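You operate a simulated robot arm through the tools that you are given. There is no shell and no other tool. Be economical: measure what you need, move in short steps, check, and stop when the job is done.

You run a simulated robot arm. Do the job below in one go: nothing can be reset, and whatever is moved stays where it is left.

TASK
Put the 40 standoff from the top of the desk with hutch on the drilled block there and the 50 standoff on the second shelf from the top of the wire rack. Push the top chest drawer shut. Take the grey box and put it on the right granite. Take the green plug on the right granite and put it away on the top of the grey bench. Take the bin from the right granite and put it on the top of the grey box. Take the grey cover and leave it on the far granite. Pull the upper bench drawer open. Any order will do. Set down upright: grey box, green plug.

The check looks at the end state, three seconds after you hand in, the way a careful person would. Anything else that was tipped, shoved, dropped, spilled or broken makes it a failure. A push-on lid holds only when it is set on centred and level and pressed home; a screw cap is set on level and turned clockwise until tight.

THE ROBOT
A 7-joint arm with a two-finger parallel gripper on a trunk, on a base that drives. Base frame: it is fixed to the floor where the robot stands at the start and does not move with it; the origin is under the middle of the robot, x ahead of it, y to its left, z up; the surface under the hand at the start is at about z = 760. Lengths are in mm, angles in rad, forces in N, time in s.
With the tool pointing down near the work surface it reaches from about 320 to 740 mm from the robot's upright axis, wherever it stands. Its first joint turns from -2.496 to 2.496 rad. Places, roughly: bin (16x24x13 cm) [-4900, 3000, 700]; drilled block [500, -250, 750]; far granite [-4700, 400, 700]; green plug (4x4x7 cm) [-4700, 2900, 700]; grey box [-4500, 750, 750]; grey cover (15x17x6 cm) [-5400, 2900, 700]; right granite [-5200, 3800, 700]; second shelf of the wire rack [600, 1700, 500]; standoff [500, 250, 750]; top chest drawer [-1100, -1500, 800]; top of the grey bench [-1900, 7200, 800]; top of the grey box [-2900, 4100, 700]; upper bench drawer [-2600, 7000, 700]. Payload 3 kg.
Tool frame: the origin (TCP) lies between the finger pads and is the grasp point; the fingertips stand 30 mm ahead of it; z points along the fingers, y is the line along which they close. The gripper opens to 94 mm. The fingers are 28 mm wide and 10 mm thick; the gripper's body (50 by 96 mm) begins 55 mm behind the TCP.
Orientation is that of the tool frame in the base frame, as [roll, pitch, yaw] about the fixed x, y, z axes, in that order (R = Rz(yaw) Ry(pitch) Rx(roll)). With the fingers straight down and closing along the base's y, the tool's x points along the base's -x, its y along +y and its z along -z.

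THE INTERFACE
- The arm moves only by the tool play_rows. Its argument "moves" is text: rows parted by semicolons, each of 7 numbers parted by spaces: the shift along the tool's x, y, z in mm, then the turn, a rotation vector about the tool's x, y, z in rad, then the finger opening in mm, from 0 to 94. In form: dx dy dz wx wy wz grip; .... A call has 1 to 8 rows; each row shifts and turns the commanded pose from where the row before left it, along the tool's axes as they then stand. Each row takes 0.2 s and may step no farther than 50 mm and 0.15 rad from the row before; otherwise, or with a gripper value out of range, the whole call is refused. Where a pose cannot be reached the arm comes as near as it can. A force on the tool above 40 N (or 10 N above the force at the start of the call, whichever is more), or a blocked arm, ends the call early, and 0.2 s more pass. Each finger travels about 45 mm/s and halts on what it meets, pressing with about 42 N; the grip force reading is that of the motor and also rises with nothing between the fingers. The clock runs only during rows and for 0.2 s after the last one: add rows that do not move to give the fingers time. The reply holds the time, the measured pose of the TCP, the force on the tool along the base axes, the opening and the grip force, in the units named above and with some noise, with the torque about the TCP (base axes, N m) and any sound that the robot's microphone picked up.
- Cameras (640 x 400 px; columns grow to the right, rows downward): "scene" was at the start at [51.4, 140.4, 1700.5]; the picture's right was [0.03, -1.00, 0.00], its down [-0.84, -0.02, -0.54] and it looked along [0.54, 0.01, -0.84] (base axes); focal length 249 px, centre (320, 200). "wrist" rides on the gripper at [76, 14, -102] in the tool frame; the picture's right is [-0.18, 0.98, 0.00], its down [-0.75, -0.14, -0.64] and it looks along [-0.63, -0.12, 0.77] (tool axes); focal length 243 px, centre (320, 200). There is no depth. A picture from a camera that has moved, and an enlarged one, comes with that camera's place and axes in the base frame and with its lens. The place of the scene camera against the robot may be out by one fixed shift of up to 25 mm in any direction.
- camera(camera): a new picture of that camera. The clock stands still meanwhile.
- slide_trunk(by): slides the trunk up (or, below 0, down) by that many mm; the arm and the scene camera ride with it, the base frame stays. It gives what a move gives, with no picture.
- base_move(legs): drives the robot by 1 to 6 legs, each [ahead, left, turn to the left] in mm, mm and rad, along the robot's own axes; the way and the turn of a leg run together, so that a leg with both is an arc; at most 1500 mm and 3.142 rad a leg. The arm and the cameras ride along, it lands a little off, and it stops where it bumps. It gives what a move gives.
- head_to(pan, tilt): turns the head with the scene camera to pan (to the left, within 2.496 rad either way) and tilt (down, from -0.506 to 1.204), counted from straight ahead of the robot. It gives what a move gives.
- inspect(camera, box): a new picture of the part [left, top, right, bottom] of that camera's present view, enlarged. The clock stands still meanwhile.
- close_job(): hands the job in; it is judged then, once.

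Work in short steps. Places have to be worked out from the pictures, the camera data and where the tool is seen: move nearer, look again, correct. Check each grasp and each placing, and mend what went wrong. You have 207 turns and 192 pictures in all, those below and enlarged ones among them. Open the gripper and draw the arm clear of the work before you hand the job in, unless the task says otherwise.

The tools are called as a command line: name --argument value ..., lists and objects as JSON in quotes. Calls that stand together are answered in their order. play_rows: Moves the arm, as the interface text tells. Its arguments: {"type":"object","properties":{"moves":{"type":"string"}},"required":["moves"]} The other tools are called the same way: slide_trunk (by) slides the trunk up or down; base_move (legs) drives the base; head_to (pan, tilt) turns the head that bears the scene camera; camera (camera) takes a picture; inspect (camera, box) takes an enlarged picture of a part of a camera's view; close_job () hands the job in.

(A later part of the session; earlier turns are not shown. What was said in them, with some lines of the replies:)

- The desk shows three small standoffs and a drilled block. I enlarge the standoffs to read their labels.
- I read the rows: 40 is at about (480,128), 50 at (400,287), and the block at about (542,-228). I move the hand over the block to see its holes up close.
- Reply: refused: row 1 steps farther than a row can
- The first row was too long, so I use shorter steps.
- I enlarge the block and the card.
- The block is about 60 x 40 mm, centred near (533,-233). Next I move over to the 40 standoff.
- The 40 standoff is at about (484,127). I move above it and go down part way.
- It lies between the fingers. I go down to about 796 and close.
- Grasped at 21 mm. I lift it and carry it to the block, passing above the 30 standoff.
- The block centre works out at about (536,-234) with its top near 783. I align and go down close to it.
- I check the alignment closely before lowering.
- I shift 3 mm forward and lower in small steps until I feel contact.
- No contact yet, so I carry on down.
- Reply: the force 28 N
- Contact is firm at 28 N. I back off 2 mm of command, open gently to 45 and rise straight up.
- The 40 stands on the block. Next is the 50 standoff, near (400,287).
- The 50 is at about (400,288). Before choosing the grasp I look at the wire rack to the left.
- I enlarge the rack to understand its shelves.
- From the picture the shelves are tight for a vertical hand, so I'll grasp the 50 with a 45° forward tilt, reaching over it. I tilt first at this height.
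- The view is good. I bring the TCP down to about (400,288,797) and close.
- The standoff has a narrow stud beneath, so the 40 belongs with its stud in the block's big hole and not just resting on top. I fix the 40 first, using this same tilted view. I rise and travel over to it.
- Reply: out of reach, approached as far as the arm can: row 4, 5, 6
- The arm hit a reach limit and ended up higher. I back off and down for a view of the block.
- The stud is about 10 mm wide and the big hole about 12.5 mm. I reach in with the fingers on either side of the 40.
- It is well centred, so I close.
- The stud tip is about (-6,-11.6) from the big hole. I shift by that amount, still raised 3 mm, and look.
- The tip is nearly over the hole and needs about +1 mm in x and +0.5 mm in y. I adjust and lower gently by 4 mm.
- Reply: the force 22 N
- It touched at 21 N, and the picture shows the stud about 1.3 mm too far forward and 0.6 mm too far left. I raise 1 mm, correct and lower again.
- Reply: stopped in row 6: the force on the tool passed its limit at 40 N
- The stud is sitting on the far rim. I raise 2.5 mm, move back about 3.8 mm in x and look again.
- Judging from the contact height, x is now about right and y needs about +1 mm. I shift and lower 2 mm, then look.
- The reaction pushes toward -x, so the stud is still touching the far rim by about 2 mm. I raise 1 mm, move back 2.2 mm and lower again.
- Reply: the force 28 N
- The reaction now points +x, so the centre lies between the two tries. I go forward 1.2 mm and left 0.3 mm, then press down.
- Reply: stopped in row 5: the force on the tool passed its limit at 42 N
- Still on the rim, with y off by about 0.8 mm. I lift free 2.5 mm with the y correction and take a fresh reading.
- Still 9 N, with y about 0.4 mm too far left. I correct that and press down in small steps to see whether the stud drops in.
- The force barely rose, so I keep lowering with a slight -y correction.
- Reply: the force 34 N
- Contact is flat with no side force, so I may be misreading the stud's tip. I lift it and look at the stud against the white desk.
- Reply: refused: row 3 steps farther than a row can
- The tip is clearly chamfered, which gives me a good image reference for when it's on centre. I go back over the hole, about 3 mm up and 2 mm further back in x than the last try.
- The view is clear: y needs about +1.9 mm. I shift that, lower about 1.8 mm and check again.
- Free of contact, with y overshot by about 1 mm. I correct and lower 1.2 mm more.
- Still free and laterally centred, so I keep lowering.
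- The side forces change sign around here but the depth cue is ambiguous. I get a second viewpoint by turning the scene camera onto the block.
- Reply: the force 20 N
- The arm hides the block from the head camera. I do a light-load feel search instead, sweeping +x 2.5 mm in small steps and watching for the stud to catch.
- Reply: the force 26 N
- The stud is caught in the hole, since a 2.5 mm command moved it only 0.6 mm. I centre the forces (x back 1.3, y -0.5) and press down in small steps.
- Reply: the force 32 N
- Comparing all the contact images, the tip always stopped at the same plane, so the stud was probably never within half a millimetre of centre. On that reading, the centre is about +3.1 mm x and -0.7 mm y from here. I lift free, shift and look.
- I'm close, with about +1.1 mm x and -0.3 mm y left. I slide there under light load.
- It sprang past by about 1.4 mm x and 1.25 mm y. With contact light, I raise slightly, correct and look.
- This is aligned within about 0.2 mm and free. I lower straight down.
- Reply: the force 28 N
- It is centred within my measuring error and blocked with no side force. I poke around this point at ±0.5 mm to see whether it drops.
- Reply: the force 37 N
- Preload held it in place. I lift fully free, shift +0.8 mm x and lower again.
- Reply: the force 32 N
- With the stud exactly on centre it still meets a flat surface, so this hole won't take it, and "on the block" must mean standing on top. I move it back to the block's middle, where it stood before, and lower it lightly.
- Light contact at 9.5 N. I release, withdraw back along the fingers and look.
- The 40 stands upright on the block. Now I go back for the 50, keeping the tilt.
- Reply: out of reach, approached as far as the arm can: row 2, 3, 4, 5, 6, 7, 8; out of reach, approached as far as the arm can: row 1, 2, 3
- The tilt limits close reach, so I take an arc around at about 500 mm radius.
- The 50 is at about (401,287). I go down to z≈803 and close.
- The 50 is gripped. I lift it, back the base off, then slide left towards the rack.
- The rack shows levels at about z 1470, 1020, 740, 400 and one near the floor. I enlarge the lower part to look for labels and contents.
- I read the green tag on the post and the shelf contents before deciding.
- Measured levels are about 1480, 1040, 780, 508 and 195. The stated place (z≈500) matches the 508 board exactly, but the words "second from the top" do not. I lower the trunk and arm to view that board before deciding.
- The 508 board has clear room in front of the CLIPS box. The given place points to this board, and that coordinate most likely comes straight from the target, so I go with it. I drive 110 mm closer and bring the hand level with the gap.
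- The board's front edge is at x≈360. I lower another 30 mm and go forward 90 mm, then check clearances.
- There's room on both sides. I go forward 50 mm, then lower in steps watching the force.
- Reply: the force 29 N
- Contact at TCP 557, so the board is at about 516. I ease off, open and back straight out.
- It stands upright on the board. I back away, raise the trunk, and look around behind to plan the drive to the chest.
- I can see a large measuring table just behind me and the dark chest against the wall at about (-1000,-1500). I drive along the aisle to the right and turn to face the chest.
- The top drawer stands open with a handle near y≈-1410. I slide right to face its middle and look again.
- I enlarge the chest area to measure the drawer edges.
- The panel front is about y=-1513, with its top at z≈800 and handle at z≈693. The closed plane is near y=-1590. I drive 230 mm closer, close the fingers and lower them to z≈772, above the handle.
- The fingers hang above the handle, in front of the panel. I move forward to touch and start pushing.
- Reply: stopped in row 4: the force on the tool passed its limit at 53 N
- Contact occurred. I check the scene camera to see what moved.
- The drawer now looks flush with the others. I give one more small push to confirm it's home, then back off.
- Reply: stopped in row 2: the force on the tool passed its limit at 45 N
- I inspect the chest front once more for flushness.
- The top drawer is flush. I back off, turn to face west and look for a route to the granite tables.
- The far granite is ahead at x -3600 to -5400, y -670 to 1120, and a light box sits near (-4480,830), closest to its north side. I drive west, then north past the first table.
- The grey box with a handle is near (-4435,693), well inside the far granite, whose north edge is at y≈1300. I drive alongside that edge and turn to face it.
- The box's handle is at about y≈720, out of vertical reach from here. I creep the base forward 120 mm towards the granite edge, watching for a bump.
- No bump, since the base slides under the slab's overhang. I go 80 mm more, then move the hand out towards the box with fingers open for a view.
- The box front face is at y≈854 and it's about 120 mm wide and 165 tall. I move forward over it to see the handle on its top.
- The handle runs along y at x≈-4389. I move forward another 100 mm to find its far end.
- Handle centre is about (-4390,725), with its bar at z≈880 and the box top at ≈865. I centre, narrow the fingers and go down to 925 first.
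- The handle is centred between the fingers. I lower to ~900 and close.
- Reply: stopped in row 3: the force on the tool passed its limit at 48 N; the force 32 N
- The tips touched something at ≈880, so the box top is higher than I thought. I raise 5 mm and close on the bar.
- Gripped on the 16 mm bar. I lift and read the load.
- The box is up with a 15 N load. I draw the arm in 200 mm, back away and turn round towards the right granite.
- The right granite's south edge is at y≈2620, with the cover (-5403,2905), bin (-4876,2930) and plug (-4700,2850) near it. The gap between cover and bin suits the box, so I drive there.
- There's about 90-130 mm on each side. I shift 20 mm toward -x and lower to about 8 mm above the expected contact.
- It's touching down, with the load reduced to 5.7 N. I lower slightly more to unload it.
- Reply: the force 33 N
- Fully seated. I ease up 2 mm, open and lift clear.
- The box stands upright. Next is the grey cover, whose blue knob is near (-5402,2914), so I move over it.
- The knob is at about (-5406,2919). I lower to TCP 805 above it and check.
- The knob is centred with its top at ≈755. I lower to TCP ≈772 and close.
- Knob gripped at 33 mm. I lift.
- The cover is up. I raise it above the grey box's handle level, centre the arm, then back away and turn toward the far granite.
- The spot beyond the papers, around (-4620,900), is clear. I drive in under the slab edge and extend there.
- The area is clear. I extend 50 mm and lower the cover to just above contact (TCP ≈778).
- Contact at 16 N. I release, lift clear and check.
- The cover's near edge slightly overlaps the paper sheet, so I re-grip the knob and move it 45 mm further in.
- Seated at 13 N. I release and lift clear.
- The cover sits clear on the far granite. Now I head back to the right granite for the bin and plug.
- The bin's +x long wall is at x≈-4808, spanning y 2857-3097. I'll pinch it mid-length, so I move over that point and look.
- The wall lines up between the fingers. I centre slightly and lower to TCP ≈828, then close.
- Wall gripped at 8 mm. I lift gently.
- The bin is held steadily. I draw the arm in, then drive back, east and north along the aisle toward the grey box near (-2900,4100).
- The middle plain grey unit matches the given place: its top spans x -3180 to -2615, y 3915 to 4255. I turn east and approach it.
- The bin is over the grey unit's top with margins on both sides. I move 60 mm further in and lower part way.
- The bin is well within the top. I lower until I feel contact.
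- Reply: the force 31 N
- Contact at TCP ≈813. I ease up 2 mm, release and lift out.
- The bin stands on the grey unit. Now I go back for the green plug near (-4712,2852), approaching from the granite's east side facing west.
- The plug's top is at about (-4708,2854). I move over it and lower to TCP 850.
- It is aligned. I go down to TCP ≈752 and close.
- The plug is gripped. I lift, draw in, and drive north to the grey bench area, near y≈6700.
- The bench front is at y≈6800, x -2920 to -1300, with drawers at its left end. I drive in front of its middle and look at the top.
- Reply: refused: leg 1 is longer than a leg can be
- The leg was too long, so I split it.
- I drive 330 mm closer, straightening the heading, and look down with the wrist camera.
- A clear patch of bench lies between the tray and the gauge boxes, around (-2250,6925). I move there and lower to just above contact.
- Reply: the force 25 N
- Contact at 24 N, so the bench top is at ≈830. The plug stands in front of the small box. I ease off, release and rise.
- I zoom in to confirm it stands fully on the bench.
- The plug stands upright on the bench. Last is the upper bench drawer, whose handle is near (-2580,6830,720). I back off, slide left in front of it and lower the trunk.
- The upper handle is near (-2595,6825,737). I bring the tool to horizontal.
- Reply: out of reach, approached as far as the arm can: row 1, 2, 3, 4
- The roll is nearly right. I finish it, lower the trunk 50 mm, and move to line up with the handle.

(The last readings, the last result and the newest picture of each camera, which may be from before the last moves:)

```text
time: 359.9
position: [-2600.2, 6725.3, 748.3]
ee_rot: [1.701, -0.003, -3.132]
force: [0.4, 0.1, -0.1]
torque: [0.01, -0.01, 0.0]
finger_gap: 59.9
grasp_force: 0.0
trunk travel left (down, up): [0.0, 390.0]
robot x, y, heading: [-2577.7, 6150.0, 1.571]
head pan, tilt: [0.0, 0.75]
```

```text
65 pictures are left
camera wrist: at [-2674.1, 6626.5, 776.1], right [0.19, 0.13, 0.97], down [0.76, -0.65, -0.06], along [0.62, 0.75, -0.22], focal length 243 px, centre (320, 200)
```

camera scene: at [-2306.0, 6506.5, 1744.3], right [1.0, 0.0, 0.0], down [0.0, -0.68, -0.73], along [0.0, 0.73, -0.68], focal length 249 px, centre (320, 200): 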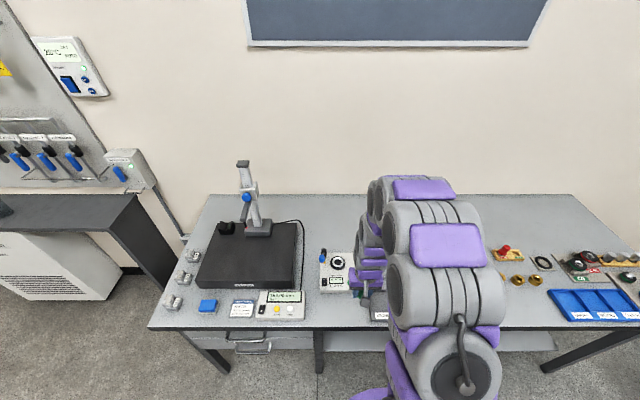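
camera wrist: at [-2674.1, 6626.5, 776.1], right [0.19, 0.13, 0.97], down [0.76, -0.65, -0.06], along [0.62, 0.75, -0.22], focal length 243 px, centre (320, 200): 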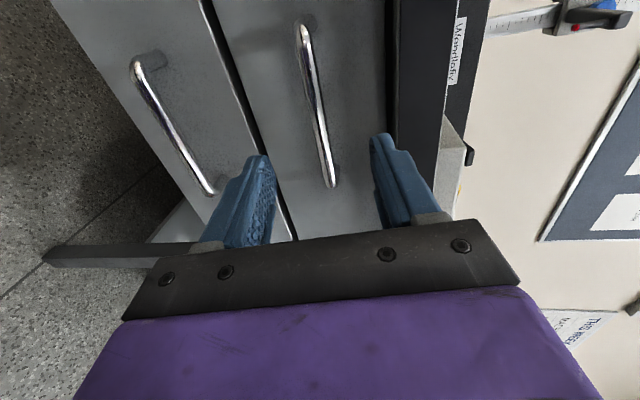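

The handle bar is at y≈6828, z≈734, and my advance will descend slightly onto it. I go forward 65 mm and check.

play_rows --moves "0 0 35 0 0 0 60; 0 0 30 0 0 0 60; 0 0 0 0 0 0 60"

camera --camera "wrist"

```text
time: 360.7
position: [-2598.9, 6787.7, 742.7]
ee_rot: [1.702, -0.003, -3.133]
force: [0.4, -0.6, 0.3]
torque: [0.02, 0.01, -0.01]
finger_gap: 60.0
grasp_force: 0.0
trunk travel left (down, up): [0.0, 390.0]
robot x, y, heading: [-2577.7, 6148.6, 1.575]
head pan, tilt: [0.0, 0.75]
```

```text
64 pictures are left
camera wrist: at [-2674.1, 6688.5, 768.2], right [0.19, 0.13, 0.97], down [0.76, -0.65, -0.06], along [0.62, 0.75, -0.22], focal length 243 px, centre (320, 200)
```

wrist: 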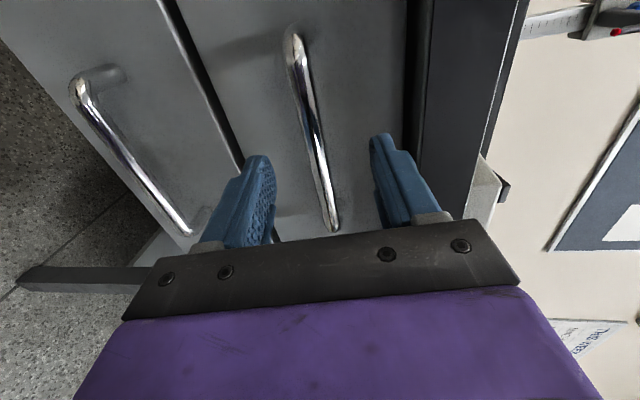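

The bar is centred between the fingers. I advance 25 mm more and close.

play_rows --moves "0 0 15 0 0 0 60; 0 0 10 0 0 0 60; 0 0 0 0 0 0 40; 0 0 0 0 0 0 20; 0 0 0 0 0 0 5; 0 0 0 0 0 0 0; 0 0 0 0 0 0 0"

camera --camera "wrist"

```text
time: 362.3
position: [-2599.3, 6814.7, 736.6]
ee_rot: [1.708, -0.004, -3.134]
force: [1.1, -2.5, -24.9]
torque: [-0.37, -0.28, -0.02]
finger_gap: 13.8
grasp_force: 45.5
trunk travel left (down, up): [0.0, 390.0]
robot x, y, heading: [-2580.4, 6151.7, 1.574]
head pan, tilt: [0.0, 0.75]
```

```text
63 pictures are left
camera wrist: at [-2675.0, 6715.9, 763.3], right [0.19, 0.13, 0.97], down [0.76, -0.65, -0.06], along [0.62, 0.75, -0.22], focal length 243 px, centre (320, 200)
```

wrist: 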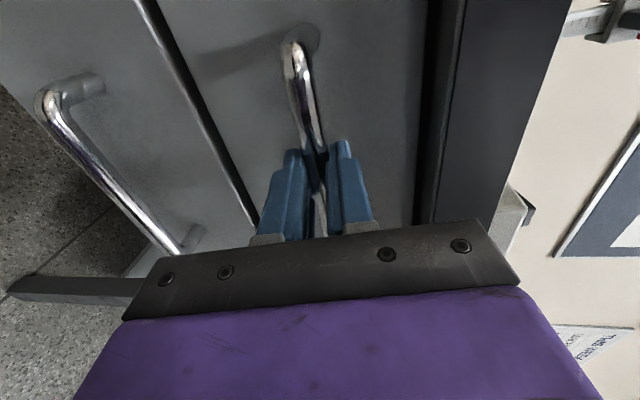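

Gripped on the bar, with a slight vertical strain. I relieve it by lowering 3 mm, then pull back 40 mm.

play_rows --moves "0 -3 0 0 0 0 0; 0 -1.3 -10 0 0 0 0; 0 -1.3 -10 0 0 0 0; 0 -1.3 -10 0 0 0 0; 0 -1.3 -10 0 0 0 0; 0 0 0 0 0 0 0"

camera --camera "wrist"

```text
time: 363.7
position: [-2600.0, 6775.3, 735.8]
ee_rot: [1.701, -0.004, -3.132]
force: [-6.5, -0.8, -14.8]
torque: [-0.23, -0.34, 0.25]
finger_gap: 13.4
grasp_force: 45.2
trunk travel left (down, up): [0.0, 390.0]
robot x, y, heading: [-2578.5, 6150.6, 1.575]
head pan, tilt: [0.0, 0.75]
```

```text
62 pictures are left
camera wrist: at [-2674.9, 6675.6, 762.7], right [0.19, 0.13, 0.97], down [0.76, -0.65, -0.06], along [0.62, 0.75, -0.22], focal length 243 px, centre (320, 200)
```

wrist: 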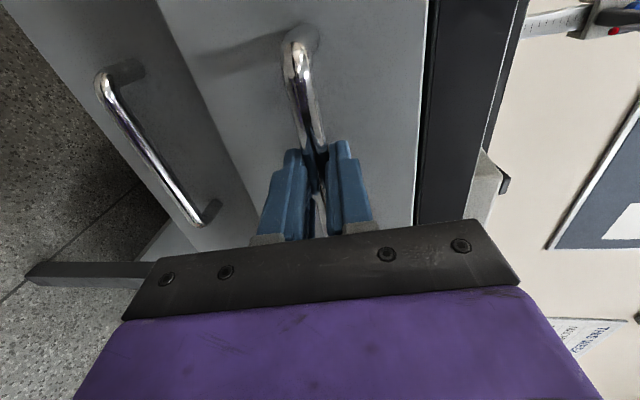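

The drawer follows easily. I pull it further by backing the base 180 mm.

base_move --legs '[[-180, 0, 0]]'

camera --camera "wrist"

camera --camera "scene"

```text
time: 365.2
position: [-2600.7, 6594.2, 736.7]
ee_rot: [1.702, -0.003, -3.132]
force: [-28.4, -0.2, -17.4]
torque: [-0.18, -0.2, 0.32]
finger_gap: 13.6
grasp_force: 44.7
trunk travel left (down, up): [0.0, 390.0]
robot x, y, heading: [-2579.2, 5964.1, 1.573]
head pan, tilt: [0.0, 0.75]
```

```text
61 pictures are left
camera wrist: at [-2675.0, 6494.6, 762.7], right [0.19, 0.13, 0.97], down [0.76, -0.65, -0.06], along [0.62, 0.75, -0.22], focal length 243 px, centre (320, 200)
```

wrist: 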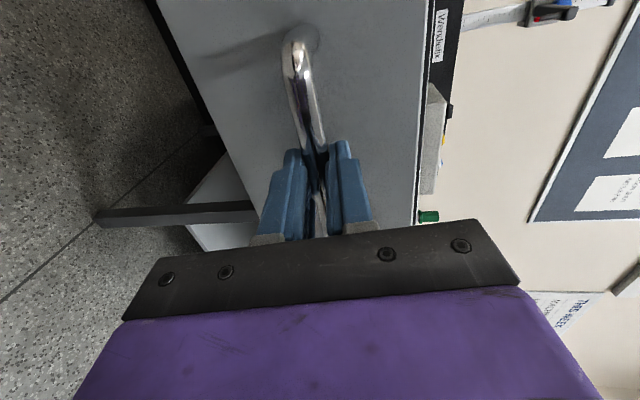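

```text
60 pictures are left
camera scene: at [-2722.3, 6025.4, 1543.2], right [1.0, 0.0, 0.01], down [0.01, -0.69, -0.73], along [0.0, 0.73, -0.69], focal length 249 px, centre (320, 200)
```

scene: 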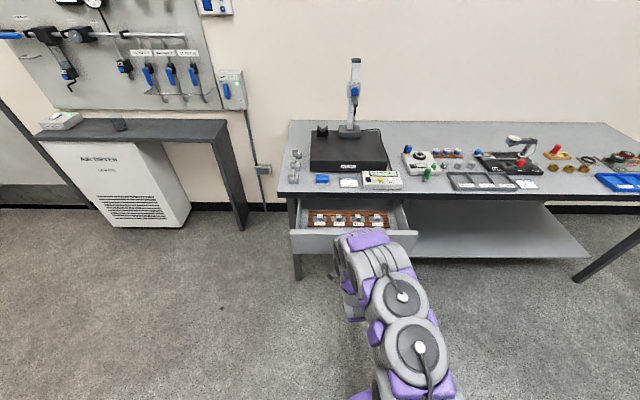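

The drawer is about 220 mm open and still moves freely. I relieve the side load and pull another 70 mm.

play_rows --moves "3 -1 0 0 0 0 0; 0 0 0 0 0 0 0"

base_move --legs '[[-70, 0, 0]]'

camera --camera "scene"

```text
time: 365.9
position: [-2601.9, 6593.3, 736.1]
ee_rot: [1.7, -0.012, -3.132]
force: [-11.4, -2.2, -20.8]
torque: [-0.37, -0.6, 1.64]
finger_gap: 13.7
grasp_force: 45.4
trunk travel left (down, up): [0.0, 390.0]
robot x, y, heading: [-2581.4, 5970.1, 1.576]
head pan, tilt: [0.0, 0.75]
```

```text
time: 366.9
position: [-2600.3, 6523.1, 736.0]
ee_rot: [1.699, -0.009, -3.129]
force: [-14.2, -1.1, -27.5]
torque: [-0.43, -0.86, 0.24]
finger_gap: 13.7
grasp_force: 44.9
trunk travel left (down, up): [0.0, 390.0]
robot x, y, heading: [-2577.4, 5896.5, 1.576]
head pan, tilt: [0.0, 0.75]
```

```text
59 pictures are left
camera scene: at [-2717.9, 5956.7, 1543.5], right [1.0, 0.01, 0.0], down [0.01, -0.69, -0.73], along [0.0, 0.73, -0.69], focal length 249 px, centre (320, 200)
```

scene: 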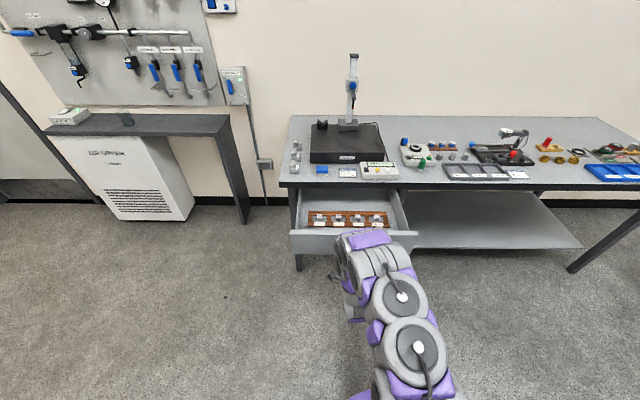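

The drawer is about 290 mm open. I release the handle and back clear.

play_rows --moves "0 0 0 0 0 0 20; 0 0 0 0 0 0 50; 0 0 0 0 0 0 60; 0 0 0 0 0 0 60"

base_move --legs '[[-250, 0, 0]]'

camera --camera "scene"

```text
time: 367.9
position: [-2596.6, 6519.4, 739.3]
ee_rot: [1.694, -0.012, -3.131]
force: [-0.5, 0.1, -0.3]
torque: [0.02, 0.04, 0.0]
finger_gap: 60.0
grasp_force: 0.2
trunk travel left (down, up): [0.0, 390.0]
robot x, y, heading: [-2574.9, 5897.2, 1.574]
head pan, tilt: [0.0, 0.75]
```

```text
time: 369.7
position: [-2598.7, 6269.1, 739.3]
ee_rot: [1.695, -0.014, -3.128]
force: [-0.6, 0.7, -0.1]
torque: [0.0, 0.0, -0.02]
finger_gap: 60.0
grasp_force: 0.1
trunk travel left (down, up): [0.0, 390.0]
robot x, y, heading: [-2577.5, 5646.7, 1.58]
head pan, tilt: [0.0, 0.75]
```

```text
58 pictures are left
camera scene: at [-2710.8, 5702.2, 1544.4], right [1.0, 0.01, 0.0], down [0.01, -0.68, -0.73], along [0.0, 0.73, -0.68], focal length 249 px, centre (320, 200)
```

scene: 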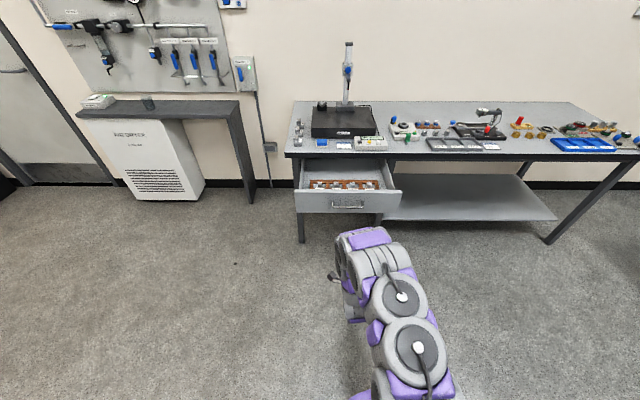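

All the remaining items are done except that I'm not satisfied the 40 standoff's stud can't seat. There's budget left, so I fold the arm and drive back to re-check it at the desk.

slide_trunk --by 175

play_rows --moves "0 0 0 0 0 -0.145 60; 0 0 0 0 0 -0.145 60; 0 0 0 0 0 -0.145 60; 0 0 0 0 0 -0.145 60; 0 0 0 0 0 -0.145 60; 0 0 0 0 0 -0.145 60; 0 0 0 0 0 -0.145 60; 0 0 0 0 0 -0.145 60"

play_rows --moves "0 0 0 0 0 -0.145 60; 0 0 0 0 0 -0.145 60; 0 0 0 0 0 -0.12 60; 0 0 0 0 0.145 0 60; 0 0 0 0 0.145 0 60; 0 0 0 0 0.145 0 60; 0 0 0 0 0.145 0 60; 0 0 0 0 0.145 0 60"

play_rows --moves "0 0 0 0 0.145 0 60; 0 0 0 0 0.145 0 60; 0 0 0 0 0.145 0 60; 0 0 0 0 0.145 0 60; 0 0 0 0 0.135 0 60; 40 0 0 0 0 0 60; 40 0 0 0 0 0 60; 40 0 -30 0 0 0 60"

base_move --legs '[[0, 1350, 0], [-1500, 0, 0], [-1500, 0, 0], [-1000, 0, 0]]'

```text
time: 371.6
position: [-2596.9, 6268.4, 915.3]
ee_rot: [1.696, -0.013, -3.127]
force: [-0.3, 0.0, 0.8]
torque: [-0.01, 0.0, 0.01]
finger_gap: 60.1
grasp_force: 0.0
trunk travel left (down, up): [-175.0, 215.0]
robot x, y, heading: [-2574.4, 5647.8, 1.577]
head pan, tilt: [0.0, 0.75]
```

```text
time: 373.4
position: [-2597.1, 6269.1, 915.7]
ee_rot: [1.865, 1.135, -2.858]
force: [0.4, 0.7, 0.3]
torque: [0.01, -0.02, 0.03]
finger_gap: 60.0
grasp_force: 0.0
trunk travel left (down, up): [-175.0, 215.0]
robot x, y, heading: [-2577.7, 5646.7, 1.578]
head pan, tilt: [0.0, 0.75]
```

```text
time: 375.2
position: [-2597.6, 6268.3, 916.8]
ee_rot: [3.127, 0.72, -1.565]
force: [1.0, -1.2, 0.3]
torque: [0.05, 0.01, -0.01]
finger_gap: 59.6
grasp_force: 0.1
trunk travel left (down, up): [-175.0, 215.0]
robot x, y, heading: [-2577.3, 5644.1, 1.58]
head pan, tilt: [0.0, 0.75]
```

```text
time: 377.0
position: [-2596.8, 6146.9, 945.3]
ee_rot: [3.13, 0.01, -1.557]
force: [0.9, -0.1, -0.3]
torque: [0.02, -0.01, 0.0]
finger_gap: 59.8
grasp_force: 0.1
trunk travel left (down, up): [-175.0, 215.0]
robot x, y, heading: [-2576.9, 5648.2, 1.583]
head pan, tilt: [0.0, 0.75]
```

```text
time: 402.6
position: [-4072.4, 2181.2, 944.7]
ee_rot: [3.129, 0.007, -1.591]
force: [-0.1, -0.3, 0.0]
torque: [0.01, 0.0, -0.03]
finger_gap: 60.1
grasp_force: 0.0
trunk travel left (down, up): [-175.0, 215.0]
robot x, y, heading: [-4065.2, 1682.3, 1.546]
head pan, tilt: [0.0, 0.75]
```

base_move --legs '[[0, -1130, 0.025], [-1500, 0, 0], [-1020, 0, 0], [0, 0, -1.571]]'

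base_move --legs '[[1300, 0, 0], [1250, 0, 0]]'

```text
time: 424.1
position: [-2482.3, -844.9, 944.7]
ee_rot: [3.129, 0.01, 3.12]
force: [-0.1, -0.3, -0.2]
torque: [0.0, -0.01, -0.04]
finger_gap: 60.1
grasp_force: 0.1
trunk travel left (down, up): [-175.0, 215.0]
robot x, y, heading: [-2983.3, -847.3, -0.029]
head pan, tilt: [0.0, 0.75]
```

```text
time: 436.6
position: [85.7, -904.4, 945.6]
ee_rot: [3.128, 0.01, 3.138]
force: [0.2, -0.1, 0.2]
torque: [0.01, 0.02, -0.01]
finger_gap: 60.0
grasp_force: 0.1
trunk travel left (down, up): [-175.0, 215.0]
robot x, y, heading: [-415.8, -911.7, -0.011]
head pan, tilt: [0.0, 0.75]
```

base_move --legs '[[0, 790, 0.011], [390, 0, 0]]'

play_rows --moves "0 -20 0 0 -0.131 0 60; 0 -20 0 0 -0.131 0 60; 0 -20 0 0 -0.131 0 60; 0 -20 0 0 -0.131 0 60; 0 -20 0 0 -0.131 0 60; 0 -10 0 0 -0.131 0 60; 0 0 0 0 0 0 60"

camera --camera "wrist"

```text
time: 442.8
position: [471.1, -115.7, 945.7]
ee_rot: [3.13, 0.013, -3.131]
force: [-0.1, -0.3, 0.1]
torque: [-0.02, -0.01, 0.02]
finger_gap: 60.2
grasp_force: 0.0
trunk travel left (down, up): [-175.0, 215.0]
robot x, y, heading: [-27.0, -133.7, 0.002]
head pan, tilt: [0.0, 0.75]
```

```text
time: 444.4
position: [485.0, -239.6, 944.4]
ee_rot: [3.121, 0.8, 3.136]
force: [0.1, -0.6, 0.3]
torque: [0.02, -0.02, 0.02]
finger_gap: 59.8
grasp_force: 0.1
out of reach, approached as far as the arm can: row 6
trunk travel left (down, up): [-175.0, 215.0]
robot x, y, heading: [-27.7, -129.7, 0.004]
head pan, tilt: [0.0, 0.75]
```

```text
57 pictures are left
camera wrist: at [359.0, -225.3, 960.4], right [0.12, 0.98, 0.15], down [0.07, -0.16, 0.99], along [0.99, -0.11, -0.08], focal length 243 px, centre (320, 200)
```

wrist: 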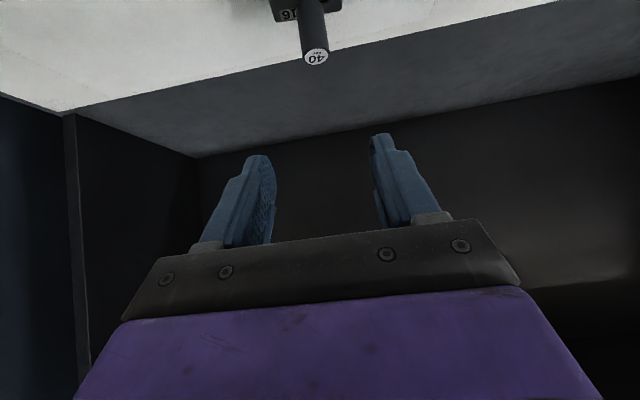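

The 40 still stands on the block. I reach in around it again.

play_rows --moves "15 4 40 0 0 0 60; 15 4 40 0 0 0 60; 14 0 38 0 0 0 55; 0 0 0 0 0 0 55"

camera --camera "wrist"

```text
time: 445.4
position: [541.0, -227.3, 829.6]
ee_rot: [3.123, 0.803, 3.136]
force: [0.4, 0.0, 0.5]
torque: [0.02, 0.03, -0.01]
finger_gap: 55.2
grasp_force: 0.1
trunk travel left (down, up): [-175.0, 215.0]
robot x, y, heading: [-27.2, -133.1, 0.004]
head pan, tilt: [0.0, 0.75]
```

```text
56 pictures are left
camera wrist: at [414.7, -213.8, 845.7], right [0.12, 0.98, 0.15], down [0.07, -0.15, 0.99], along [0.99, -0.11, -0.08], focal length 243 px, centre (320, 200)
```

wrist: 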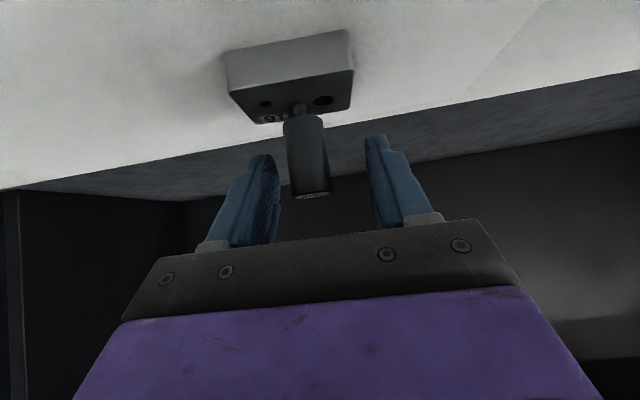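

I shift 7 mm right to centre, close, and lift 4 mm.

play_rows --moves "0 -7 0 0 0 0 55; 0 0 0 0 0 0 35; 0 0 0 0 0 0 15; 0 0 0 0 0 0 10; 0 0 0 0 0 0 10; -2 0 -2 0 0 0 10; 0 0 0 0 0 0 10"

inspect --camera "wrist" --box '[270, 75, 360, 125]'

```text
time: 447.0
position: [539.1, -234.6, 832.7]
ee_rot: [3.123, 0.801, 3.139]
force: [0.6, -0.4, -0.1]
torque: [0.01, 0.0, -0.01]
finger_gap: 21.2
grasp_force: 41.7
trunk travel left (down, up): [-175.0, 215.0]
robot x, y, heading: [-27.6, -134.4, -0.001]
head pan, tilt: [0.0, 0.75]
```

```text
7.11 times, centred on (315, 100) of wrist
camera zoom: at [413.7, -220.7, 849.8], right [0.12, 0.98, 0.15], down [0.07, -0.15, 0.99], along [0.99, -0.11, -0.08], focal length 1725 px, centre (356, 911)
```

zoom: 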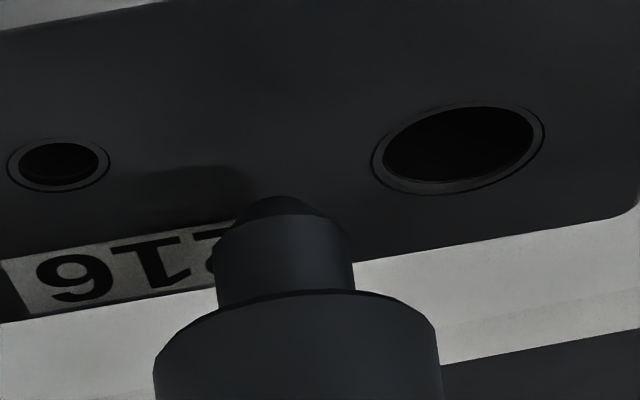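

This gives a clean measurement: the stud needs (+0.7, +13.4) mm to centre on the hole. I shift and re-measure while still free.

play_rows --moves "-0.5 13.4 0.5 0 0 0 10; 0 0 0 0 0 0 10; 0 0 0 0 0 0 10"

inspect --camera "wrist" --box '[270, 75, 360, 125]'

```text
time: 447.8
position: [539.6, -220.9, 835.2]
ee_rot: [3.123, 0.8, 3.14]
force: [0.0, -0.3, -1.2]
torque: [0.0, 0.02, -0.01]
finger_gap: 21.2
grasp_force: 42.1
trunk travel left (down, up): [-175.0, 215.0]
robot x, y, heading: [-25.8, -134.8, 0.005]
head pan, tilt: [0.0, 0.75]
```

```text
7.11 times, centred on (315, 100) of wrist
camera zoom: at [414.1, -206.7, 850.7], right [0.12, 0.98, 0.15], down [0.07, -0.15, 0.99], along [0.99, -0.11, -0.08], focal length 1725 px, centre (356, 911)
```

zoom: 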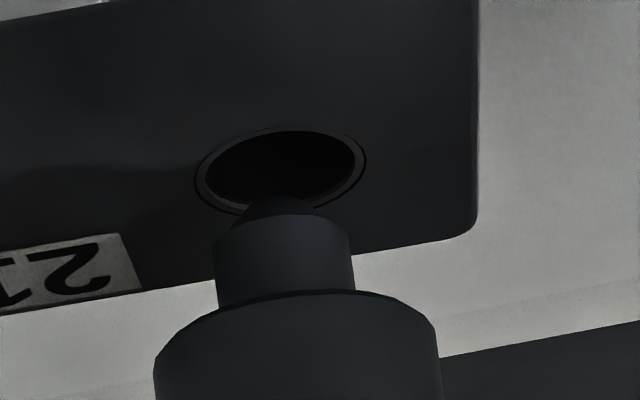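

Using the known 3.1 mm lift, I correct by (-0.6, +0.2) and lower to first light contact, then measure again at zero height.

play_rows --moves "0.42 0.2 -0.42 0 0 0 10; 1 0 1 0 0 0 10; 0.6 0 0.6 0 0 0 10; 0.4 0 0.4 0 0 0 10; 0.3 0 0.3 0 0 0 10; 0 0 0 0 0 0 10; 0 0 0 0 0 0 10"

inspect --camera "wrist" --box '[270, 75, 360, 125]'

```text
time: 449.4
position: [539.6, -220.6, 831.4]
ee_rot: [3.123, 0.799, 3.14]
force: [-0.6, -0.7, 0.2]
torque: [0.01, 0.01, -0.01]
finger_gap: 21.0
grasp_force: 42.8
trunk travel left (down, up): [-175.0, 215.0]
robot x, y, heading: [-26.9, -133.5, 0.005]
head pan, tilt: [0.0, 0.75]
```

```text
7.11 times, centred on (315, 100) of wrist
camera zoom: at [413.5, -207.2, 846.8], right [0.12, 0.98, 0.15], down [0.07, -0.15, 0.99], along [0.99, -0.11, -0.08], focal length 1725 px, centre (356, 911)
```

zoom: 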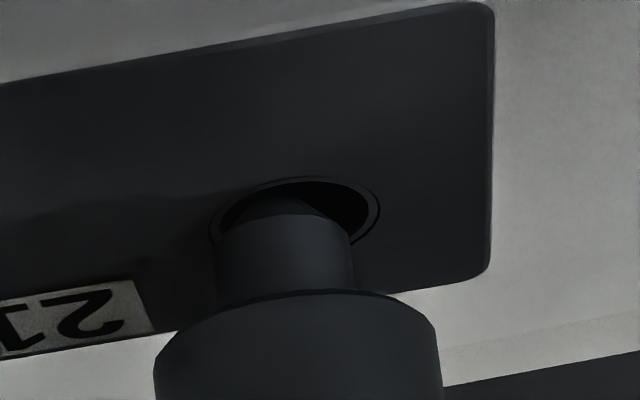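

There's still no contact at the expected plane. I correct (+0.3,+0.4) and lower another 0.7 mm.

play_rows --moves "-0.2 0.4 0.2 0 0 0 10; 0.25 0 0.25 0 0 0 10; 0.25 0 0.25 0 0 0 10; 0 0 0 0 0 0 10; 0 0 0 0 0 0 10"

inspect --camera "wrist" --box '[270, 75, 360, 125]'

```text
time: 450.6
position: [539.2, -219.6, 829.9]
ee_rot: [3.121, 0.799, 3.138]
force: [-0.5, 0.5, -2.1]
torque: [0.0, 0.0, -0.02]
finger_gap: 21.2
grasp_force: 42.4
trunk travel left (down, up): [-175.0, 215.0]
robot x, y, heading: [-27.3, -132.0, 0.003]
head pan, tilt: [0.0, 0.75]
```

```text
7.11 times, centred on (315, 100) of wrist
camera zoom: at [413.6, -206.3, 846.6], right [0.12, 0.98, 0.15], down [0.07, -0.15, 0.99], along [0.99, -0.11, -0.08], focal length 1725 px, centre (356, 911)
```

zoom: 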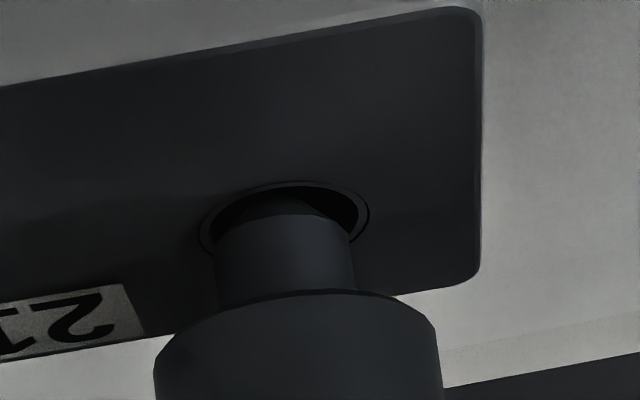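

It is now about 0.9 mm below the plane with no contact, so the hole is real after all. I continue lowering carefully.

play_rows --moves "0.25 -0.15 0.25 0 0 0 10; 0.25 0 0.25 0 0 0 10; 0.25 0 0.25 0 0 0 10; 0 0 0 0 0 0 10; 0 0 0 0 0 0 10"

inspect --camera "wrist" --box '[270, 75, 360, 125]'

```text
time: 451.8
position: [539.6, -220.9, 830.3]
ee_rot: [3.122, 0.801, 3.138]
force: [0.8, -0.3, 7.4]
torque: [-0.03, 0.0, -0.01]
finger_gap: 20.7
grasp_force: 42.4
trunk travel left (down, up): [-175.0, 215.0]
robot x, y, heading: [-25.0, -129.5, 0.004]
head pan, tilt: [0.0, 0.75]
```

```text
7.11 times, centred on (315, 100) of wrist
camera zoom: at [413.5, -206.5, 846.3], right [0.12, 0.98, 0.15], down [0.06, -0.15, 0.99], along [0.99, -0.11, -0.08], focal length 1725 px, centre (356, 911)
```

zoom: 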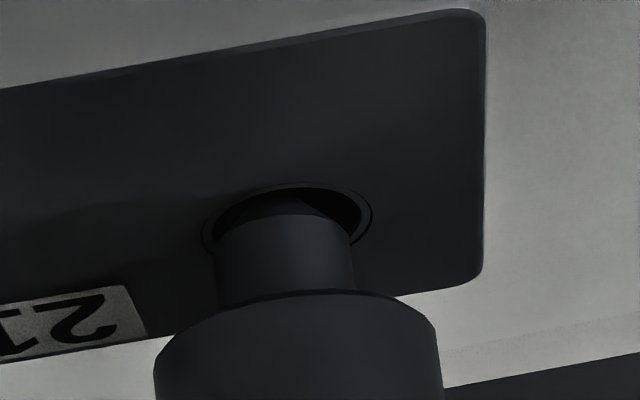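

It made contact at nearly the standing height, so the image then means x is short by about 2 mm. I lift slightly, shift (+1.9,-0.3) and lower again.

play_rows --moves "-0.6 0 -0.6 0 0 0 10; -1.35 -0.3 1.35 0 0 0 10; 0.25 0 0.25 0 0 0 10; 0.25 0 0.25 0 0 0 10; 0.2 0 0.2 0 0 0 10; 0 0 0 0 0 0 10; 0 0 0 0 0 0 10"

inspect --camera "wrist" --box '[270, 75, 360, 125]'

```text
time: 453.4
position: [541.9, -219.3, 829.2]
ee_rot: [3.122, 0.801, 3.139]
force: [-0.8, -1.4, 12.2]
torque: [-0.03, 0.07, 0.02]
finger_gap: 21.2
grasp_force: 41.6
trunk travel left (down, up): [-175.0, 215.0]
robot x, y, heading: [-30.7, -134.7, 0.006]
head pan, tilt: [0.0, 0.75]
```

```text
7.11 times, centred on (315, 100) of wrist
camera zoom: at [416.0, -206.5, 846.1], right [0.12, 0.98, 0.15], down [0.06, -0.15, 0.99], along [0.99, -0.11, -0.08], focal length 1725 px, centre (356, 911)
```

zoom: 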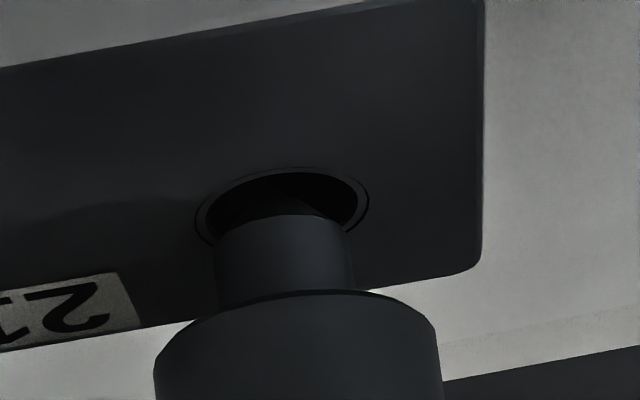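

It's nearly centred, with residuals of about (-0.3,-0.35) mm. I lift free, correct and press again.

play_rows --moves "-1 0 -1 0 0 0 10; 0.15 -0.35 -0.15 0 0 0 10; 0 0 0 0 0 0 10; 0.5 0 0.5 0 0 0 10; 0.5 0 0.5 0 0 0 10; 0.3 0 0.3 0 0 0 10; 0 0 0 0 0 0 10"

inspect --camera "wrist" --box '[270, 75, 360, 125]'

```text
time: 455.0
position: [541.8, -220.4, 829.6]
ee_rot: [3.123, 0.802, 3.137]
force: [3.4, 1.7, 9.3]
torque: [0.03, -0.2, -0.02]
finger_gap: 21.0
grasp_force: 42.2
trunk travel left (down, up): [-175.0, 215.0]
robot x, y, heading: [-25.9, -133.3, 0.002]
head pan, tilt: [0.0, 0.75]
```

```text
7.11 times, centred on (315, 100) of wrist
camera zoom: at [415.9, -206.9, 846.1], right [0.12, 0.98, 0.14], down [0.06, -0.15, 0.99], along [0.99, -0.11, -0.08], focal length 1725 px, centre (356, 911)
```

zoom: 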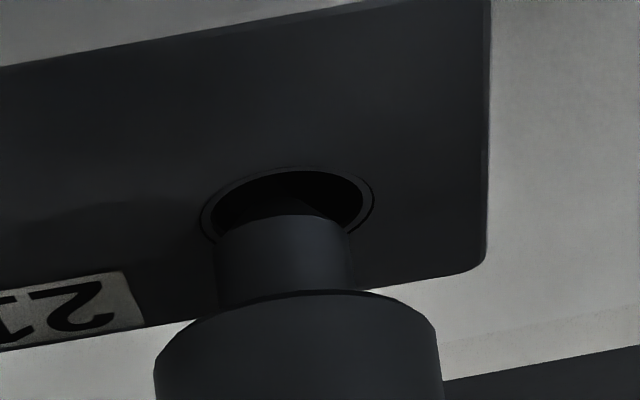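

Still on the surface, with the reaction toward +x,+y. Under this light load I spiral a little in that direction, then press.

play_rows --moves "-0.25 0.15 0.25 0 0 0 10; -0.25 0.15 0.25 0 0 0 10; -0.25 0 0.25 0 0 0 10; 0 -0.4 0 0 0 0 10; 0.25 -0.3 -0.25 0 0 0 10; 0.35 0 -0.35 0 0 0 10; 0.35 0.3 -0.35 0 0 0 10; 0.4 0.2 0.4 0 0 0 10"

inspect --camera "wrist" --box '[270, 75, 360, 125]'

```text
time: 456.8
position: [542.0, -220.4, 830.9]
ee_rot: [3.124, 0.802, 3.14]
force: [4.1, -0.2, 28.6]
torque: [0.07, -0.21, 0.0]
finger_gap: 21.4
grasp_force: 41.7
trunk travel left (down, up): [-175.0, 215.0]
robot x, y, heading: [-25.4, -134.2, 0.002]
head pan, tilt: [0.0, 0.75]
```

```text
7.11 times, centred on (315, 100) of wrist
camera zoom: at [415.7, -206.8, 845.5], right [0.12, 0.98, 0.14], down [0.06, -0.15, 0.99], along [0.99, -0.11, -0.08], focal length 1725 px, centre (356, 911)
```

zoom: 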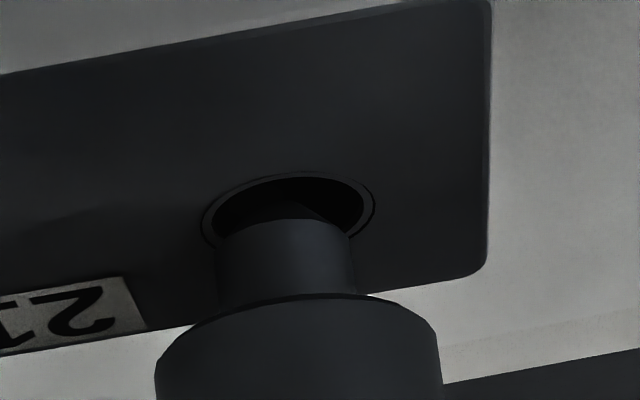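

Pressed dead on centre it still stays on the surface, so the hole cannot accept the stud and standing on top is right. I set it back in the middle of the block.

play_rows --moves "-3 0 -3 0 0 0 10; 1 -13 -1 0 0 0 10; 0 0 0 0 0 0 10; 1 0 1 0 0 0 10; 0.7 0 0.7 0 0 0 10; 0.4 0 0.4 0 0 0 10; 0 0 0 0 0 0 10"

```text
time: 458.4
position: [539.5, -234.2, 830.0]
ee_rot: [3.123, 0.799, 3.135]
force: [0.0, -1.0, -1.4]
torque: [0.01, 0.02, 0.01]
finger_gap: 21.1
grasp_force: 42.2
trunk travel left (down, up): [-175.0, 215.0]
robot x, y, heading: [-26.1, -134.6, 0.0]
head pan, tilt: [0.0, 0.75]
```

play_rows --moves "0.3 0 0.3 0 0 0 10; 0.3 0 0.3 0 0 0 10; 0.3 0 0.3 0 0 0 10; 0 0 0 0 0 0 10; 0 0 0 0 0 0 10"

inspect --camera "wrist" --box '[250, 40, 390, 200]'

```text
time: 459.6
position: [539.9, -233.1, 830.8]
ee_rot: [3.125, 0.804, 3.139]
force: [-0.1, 1.1, 13.6]
torque: [0.04, 0.02, -0.02]
finger_gap: 20.8
grasp_force: 41.3
trunk travel left (down, up): [-175.0, 215.0]
robot x, y, heading: [-22.7, -134.0, 0.002]
head pan, tilt: [0.0, 0.75]
```

```text
2.50 times, centred on (320, 120) of wrist
camera zoom: at [414.2, -220.0, 845.8], right [0.12, 0.98, 0.14], down [0.06, -0.15, 0.99], along [0.99, -0.11, -0.08], focal length 606 px, centre (320, 400)
```

zoom: 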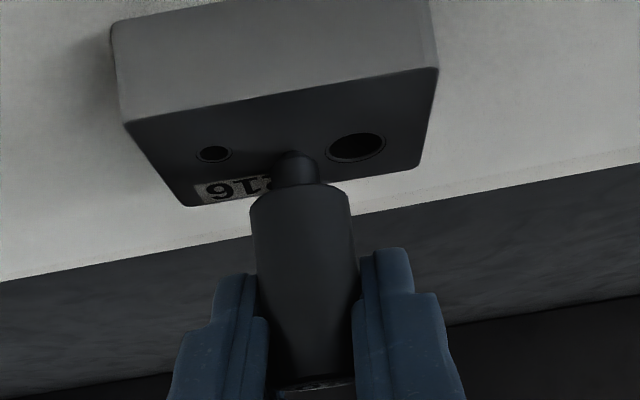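

It stands on the block at the same height as over the hole, which confirms the flat surface. I ease off, release and withdraw.

play_rows --moves "-0.3 0 -0.3 0 0 0 21; 0 0 0 0 0 0 26; 0 0 0 0 0 0 50; 0 0 0 0 0 0 60; 0 0 -35 0 0 0 60; 0 0 -40 0 0 0 60; 0 0 -30 0 0 0 60; 0 0 0 0 0 0 60"

camera --camera "wrist"

```text
time: 461.4
position: [470.2, -233.9, 895.7]
ee_rot: [3.122, 0.799, 3.139]
force: [-0.5, 0.2, 0.4]
torque: [0.0, 0.03, 0.04]
finger_gap: 59.8
grasp_force: 0.1
out of reach, approached as far as the arm can: row 7
trunk travel left (down, up): [-175.0, 215.0]
robot x, y, heading: [-24.3, -134.8, 0.001]
head pan, tilt: [0.0, 0.75]
```

```text
46 pictures are left
camera wrist: at [343.7, -220.2, 912.3], right [0.12, 0.98, 0.15], down [0.07, -0.15, 0.99], along [0.99, -0.11, -0.08], focal length 243 px, centre (320, 200)
```

wrist: 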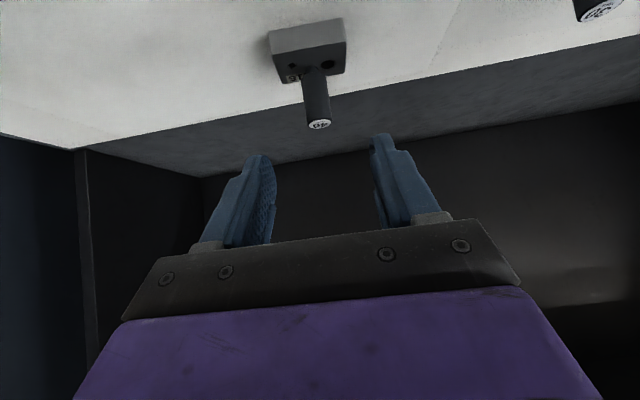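

The 40 stands upright on the block, and the 50 stays on the board that matches the stated place. I back the robot clear of the desk and hand in.

base_move --legs '[[-250, 0, 0]]'

head_to --pan 0.1 --tilt 0.8

camera --camera "scene"

```text
time: 463.2
position: [219.1, -234.6, 896.3]
ee_rot: [3.123, 0.8, 3.136]
force: [0.0, 0.3, -0.6]
torque: [0.02, 0.0, 0.01]
finger_gap: 59.9
grasp_force: 0.0
trunk travel left (down, up): [-175.0, 215.0]
robot x, y, heading: [-277.4, -131.3, 0.001]
head pan, tilt: [0.0, 0.75]
```

```text
time: 463.9
position: [218.8, -233.9, 896.8]
ee_rot: [3.123, 0.801, 3.138]
force: [0.0, -0.3, -1.0]
torque: [0.0, 0.0, -0.01]
finger_gap: 60.2
grasp_force: 0.2
trunk travel left (down, up): [-175.0, 215.0]
robot x, y, heading: [-278.5, -136.4, 0.003]
head pan, tilt: [0.099, 0.799]
```

```text
45 pictures are left
camera scene: at [-216.2, 11.7, 1715.6], right [0.1, -0.99, 0.0], down [-0.71, -0.07, -0.7], along [0.69, 0.07, -0.72], focal length 249 px, centre (320, 200)
```

scene: 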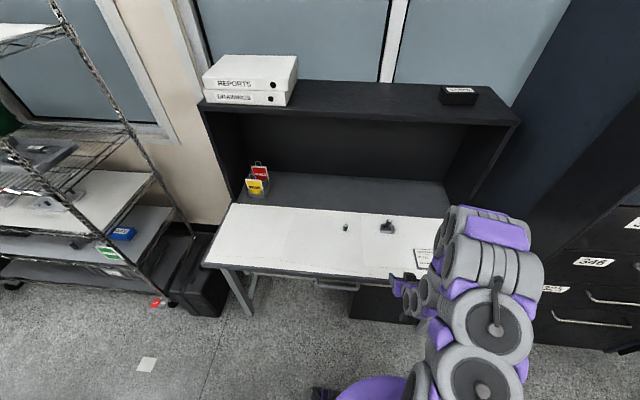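

The desk is in order, the hand is empty and clear, and every item is placed, so I hand in.

close_job

```text
The job is handed in.
```

I handed the job in with every item placed, but I can't be sure two of them match what was wanted.

- **50 standoff:** it stands on the rack board at height 516, which matches the listed place (z ≈ 500). By count that board is the fourth from the top; the literal second shelf from the top is the wire one at about 1040.
- **40 standoff:** it stands upright on top of the drilled block. Its stud would not go into the big hole, even pressed on centre, so it is resting on the surface.

The rest looked right when I last checked each one:

- The top chest drawer is flush.
- The grey box stands upright on the right granite.
- The green plug stands upright on the grey bench.
- The bin is on the grey box.
- The grey cover is on the far granite.
- The upper bench drawer is open about 290 mm.
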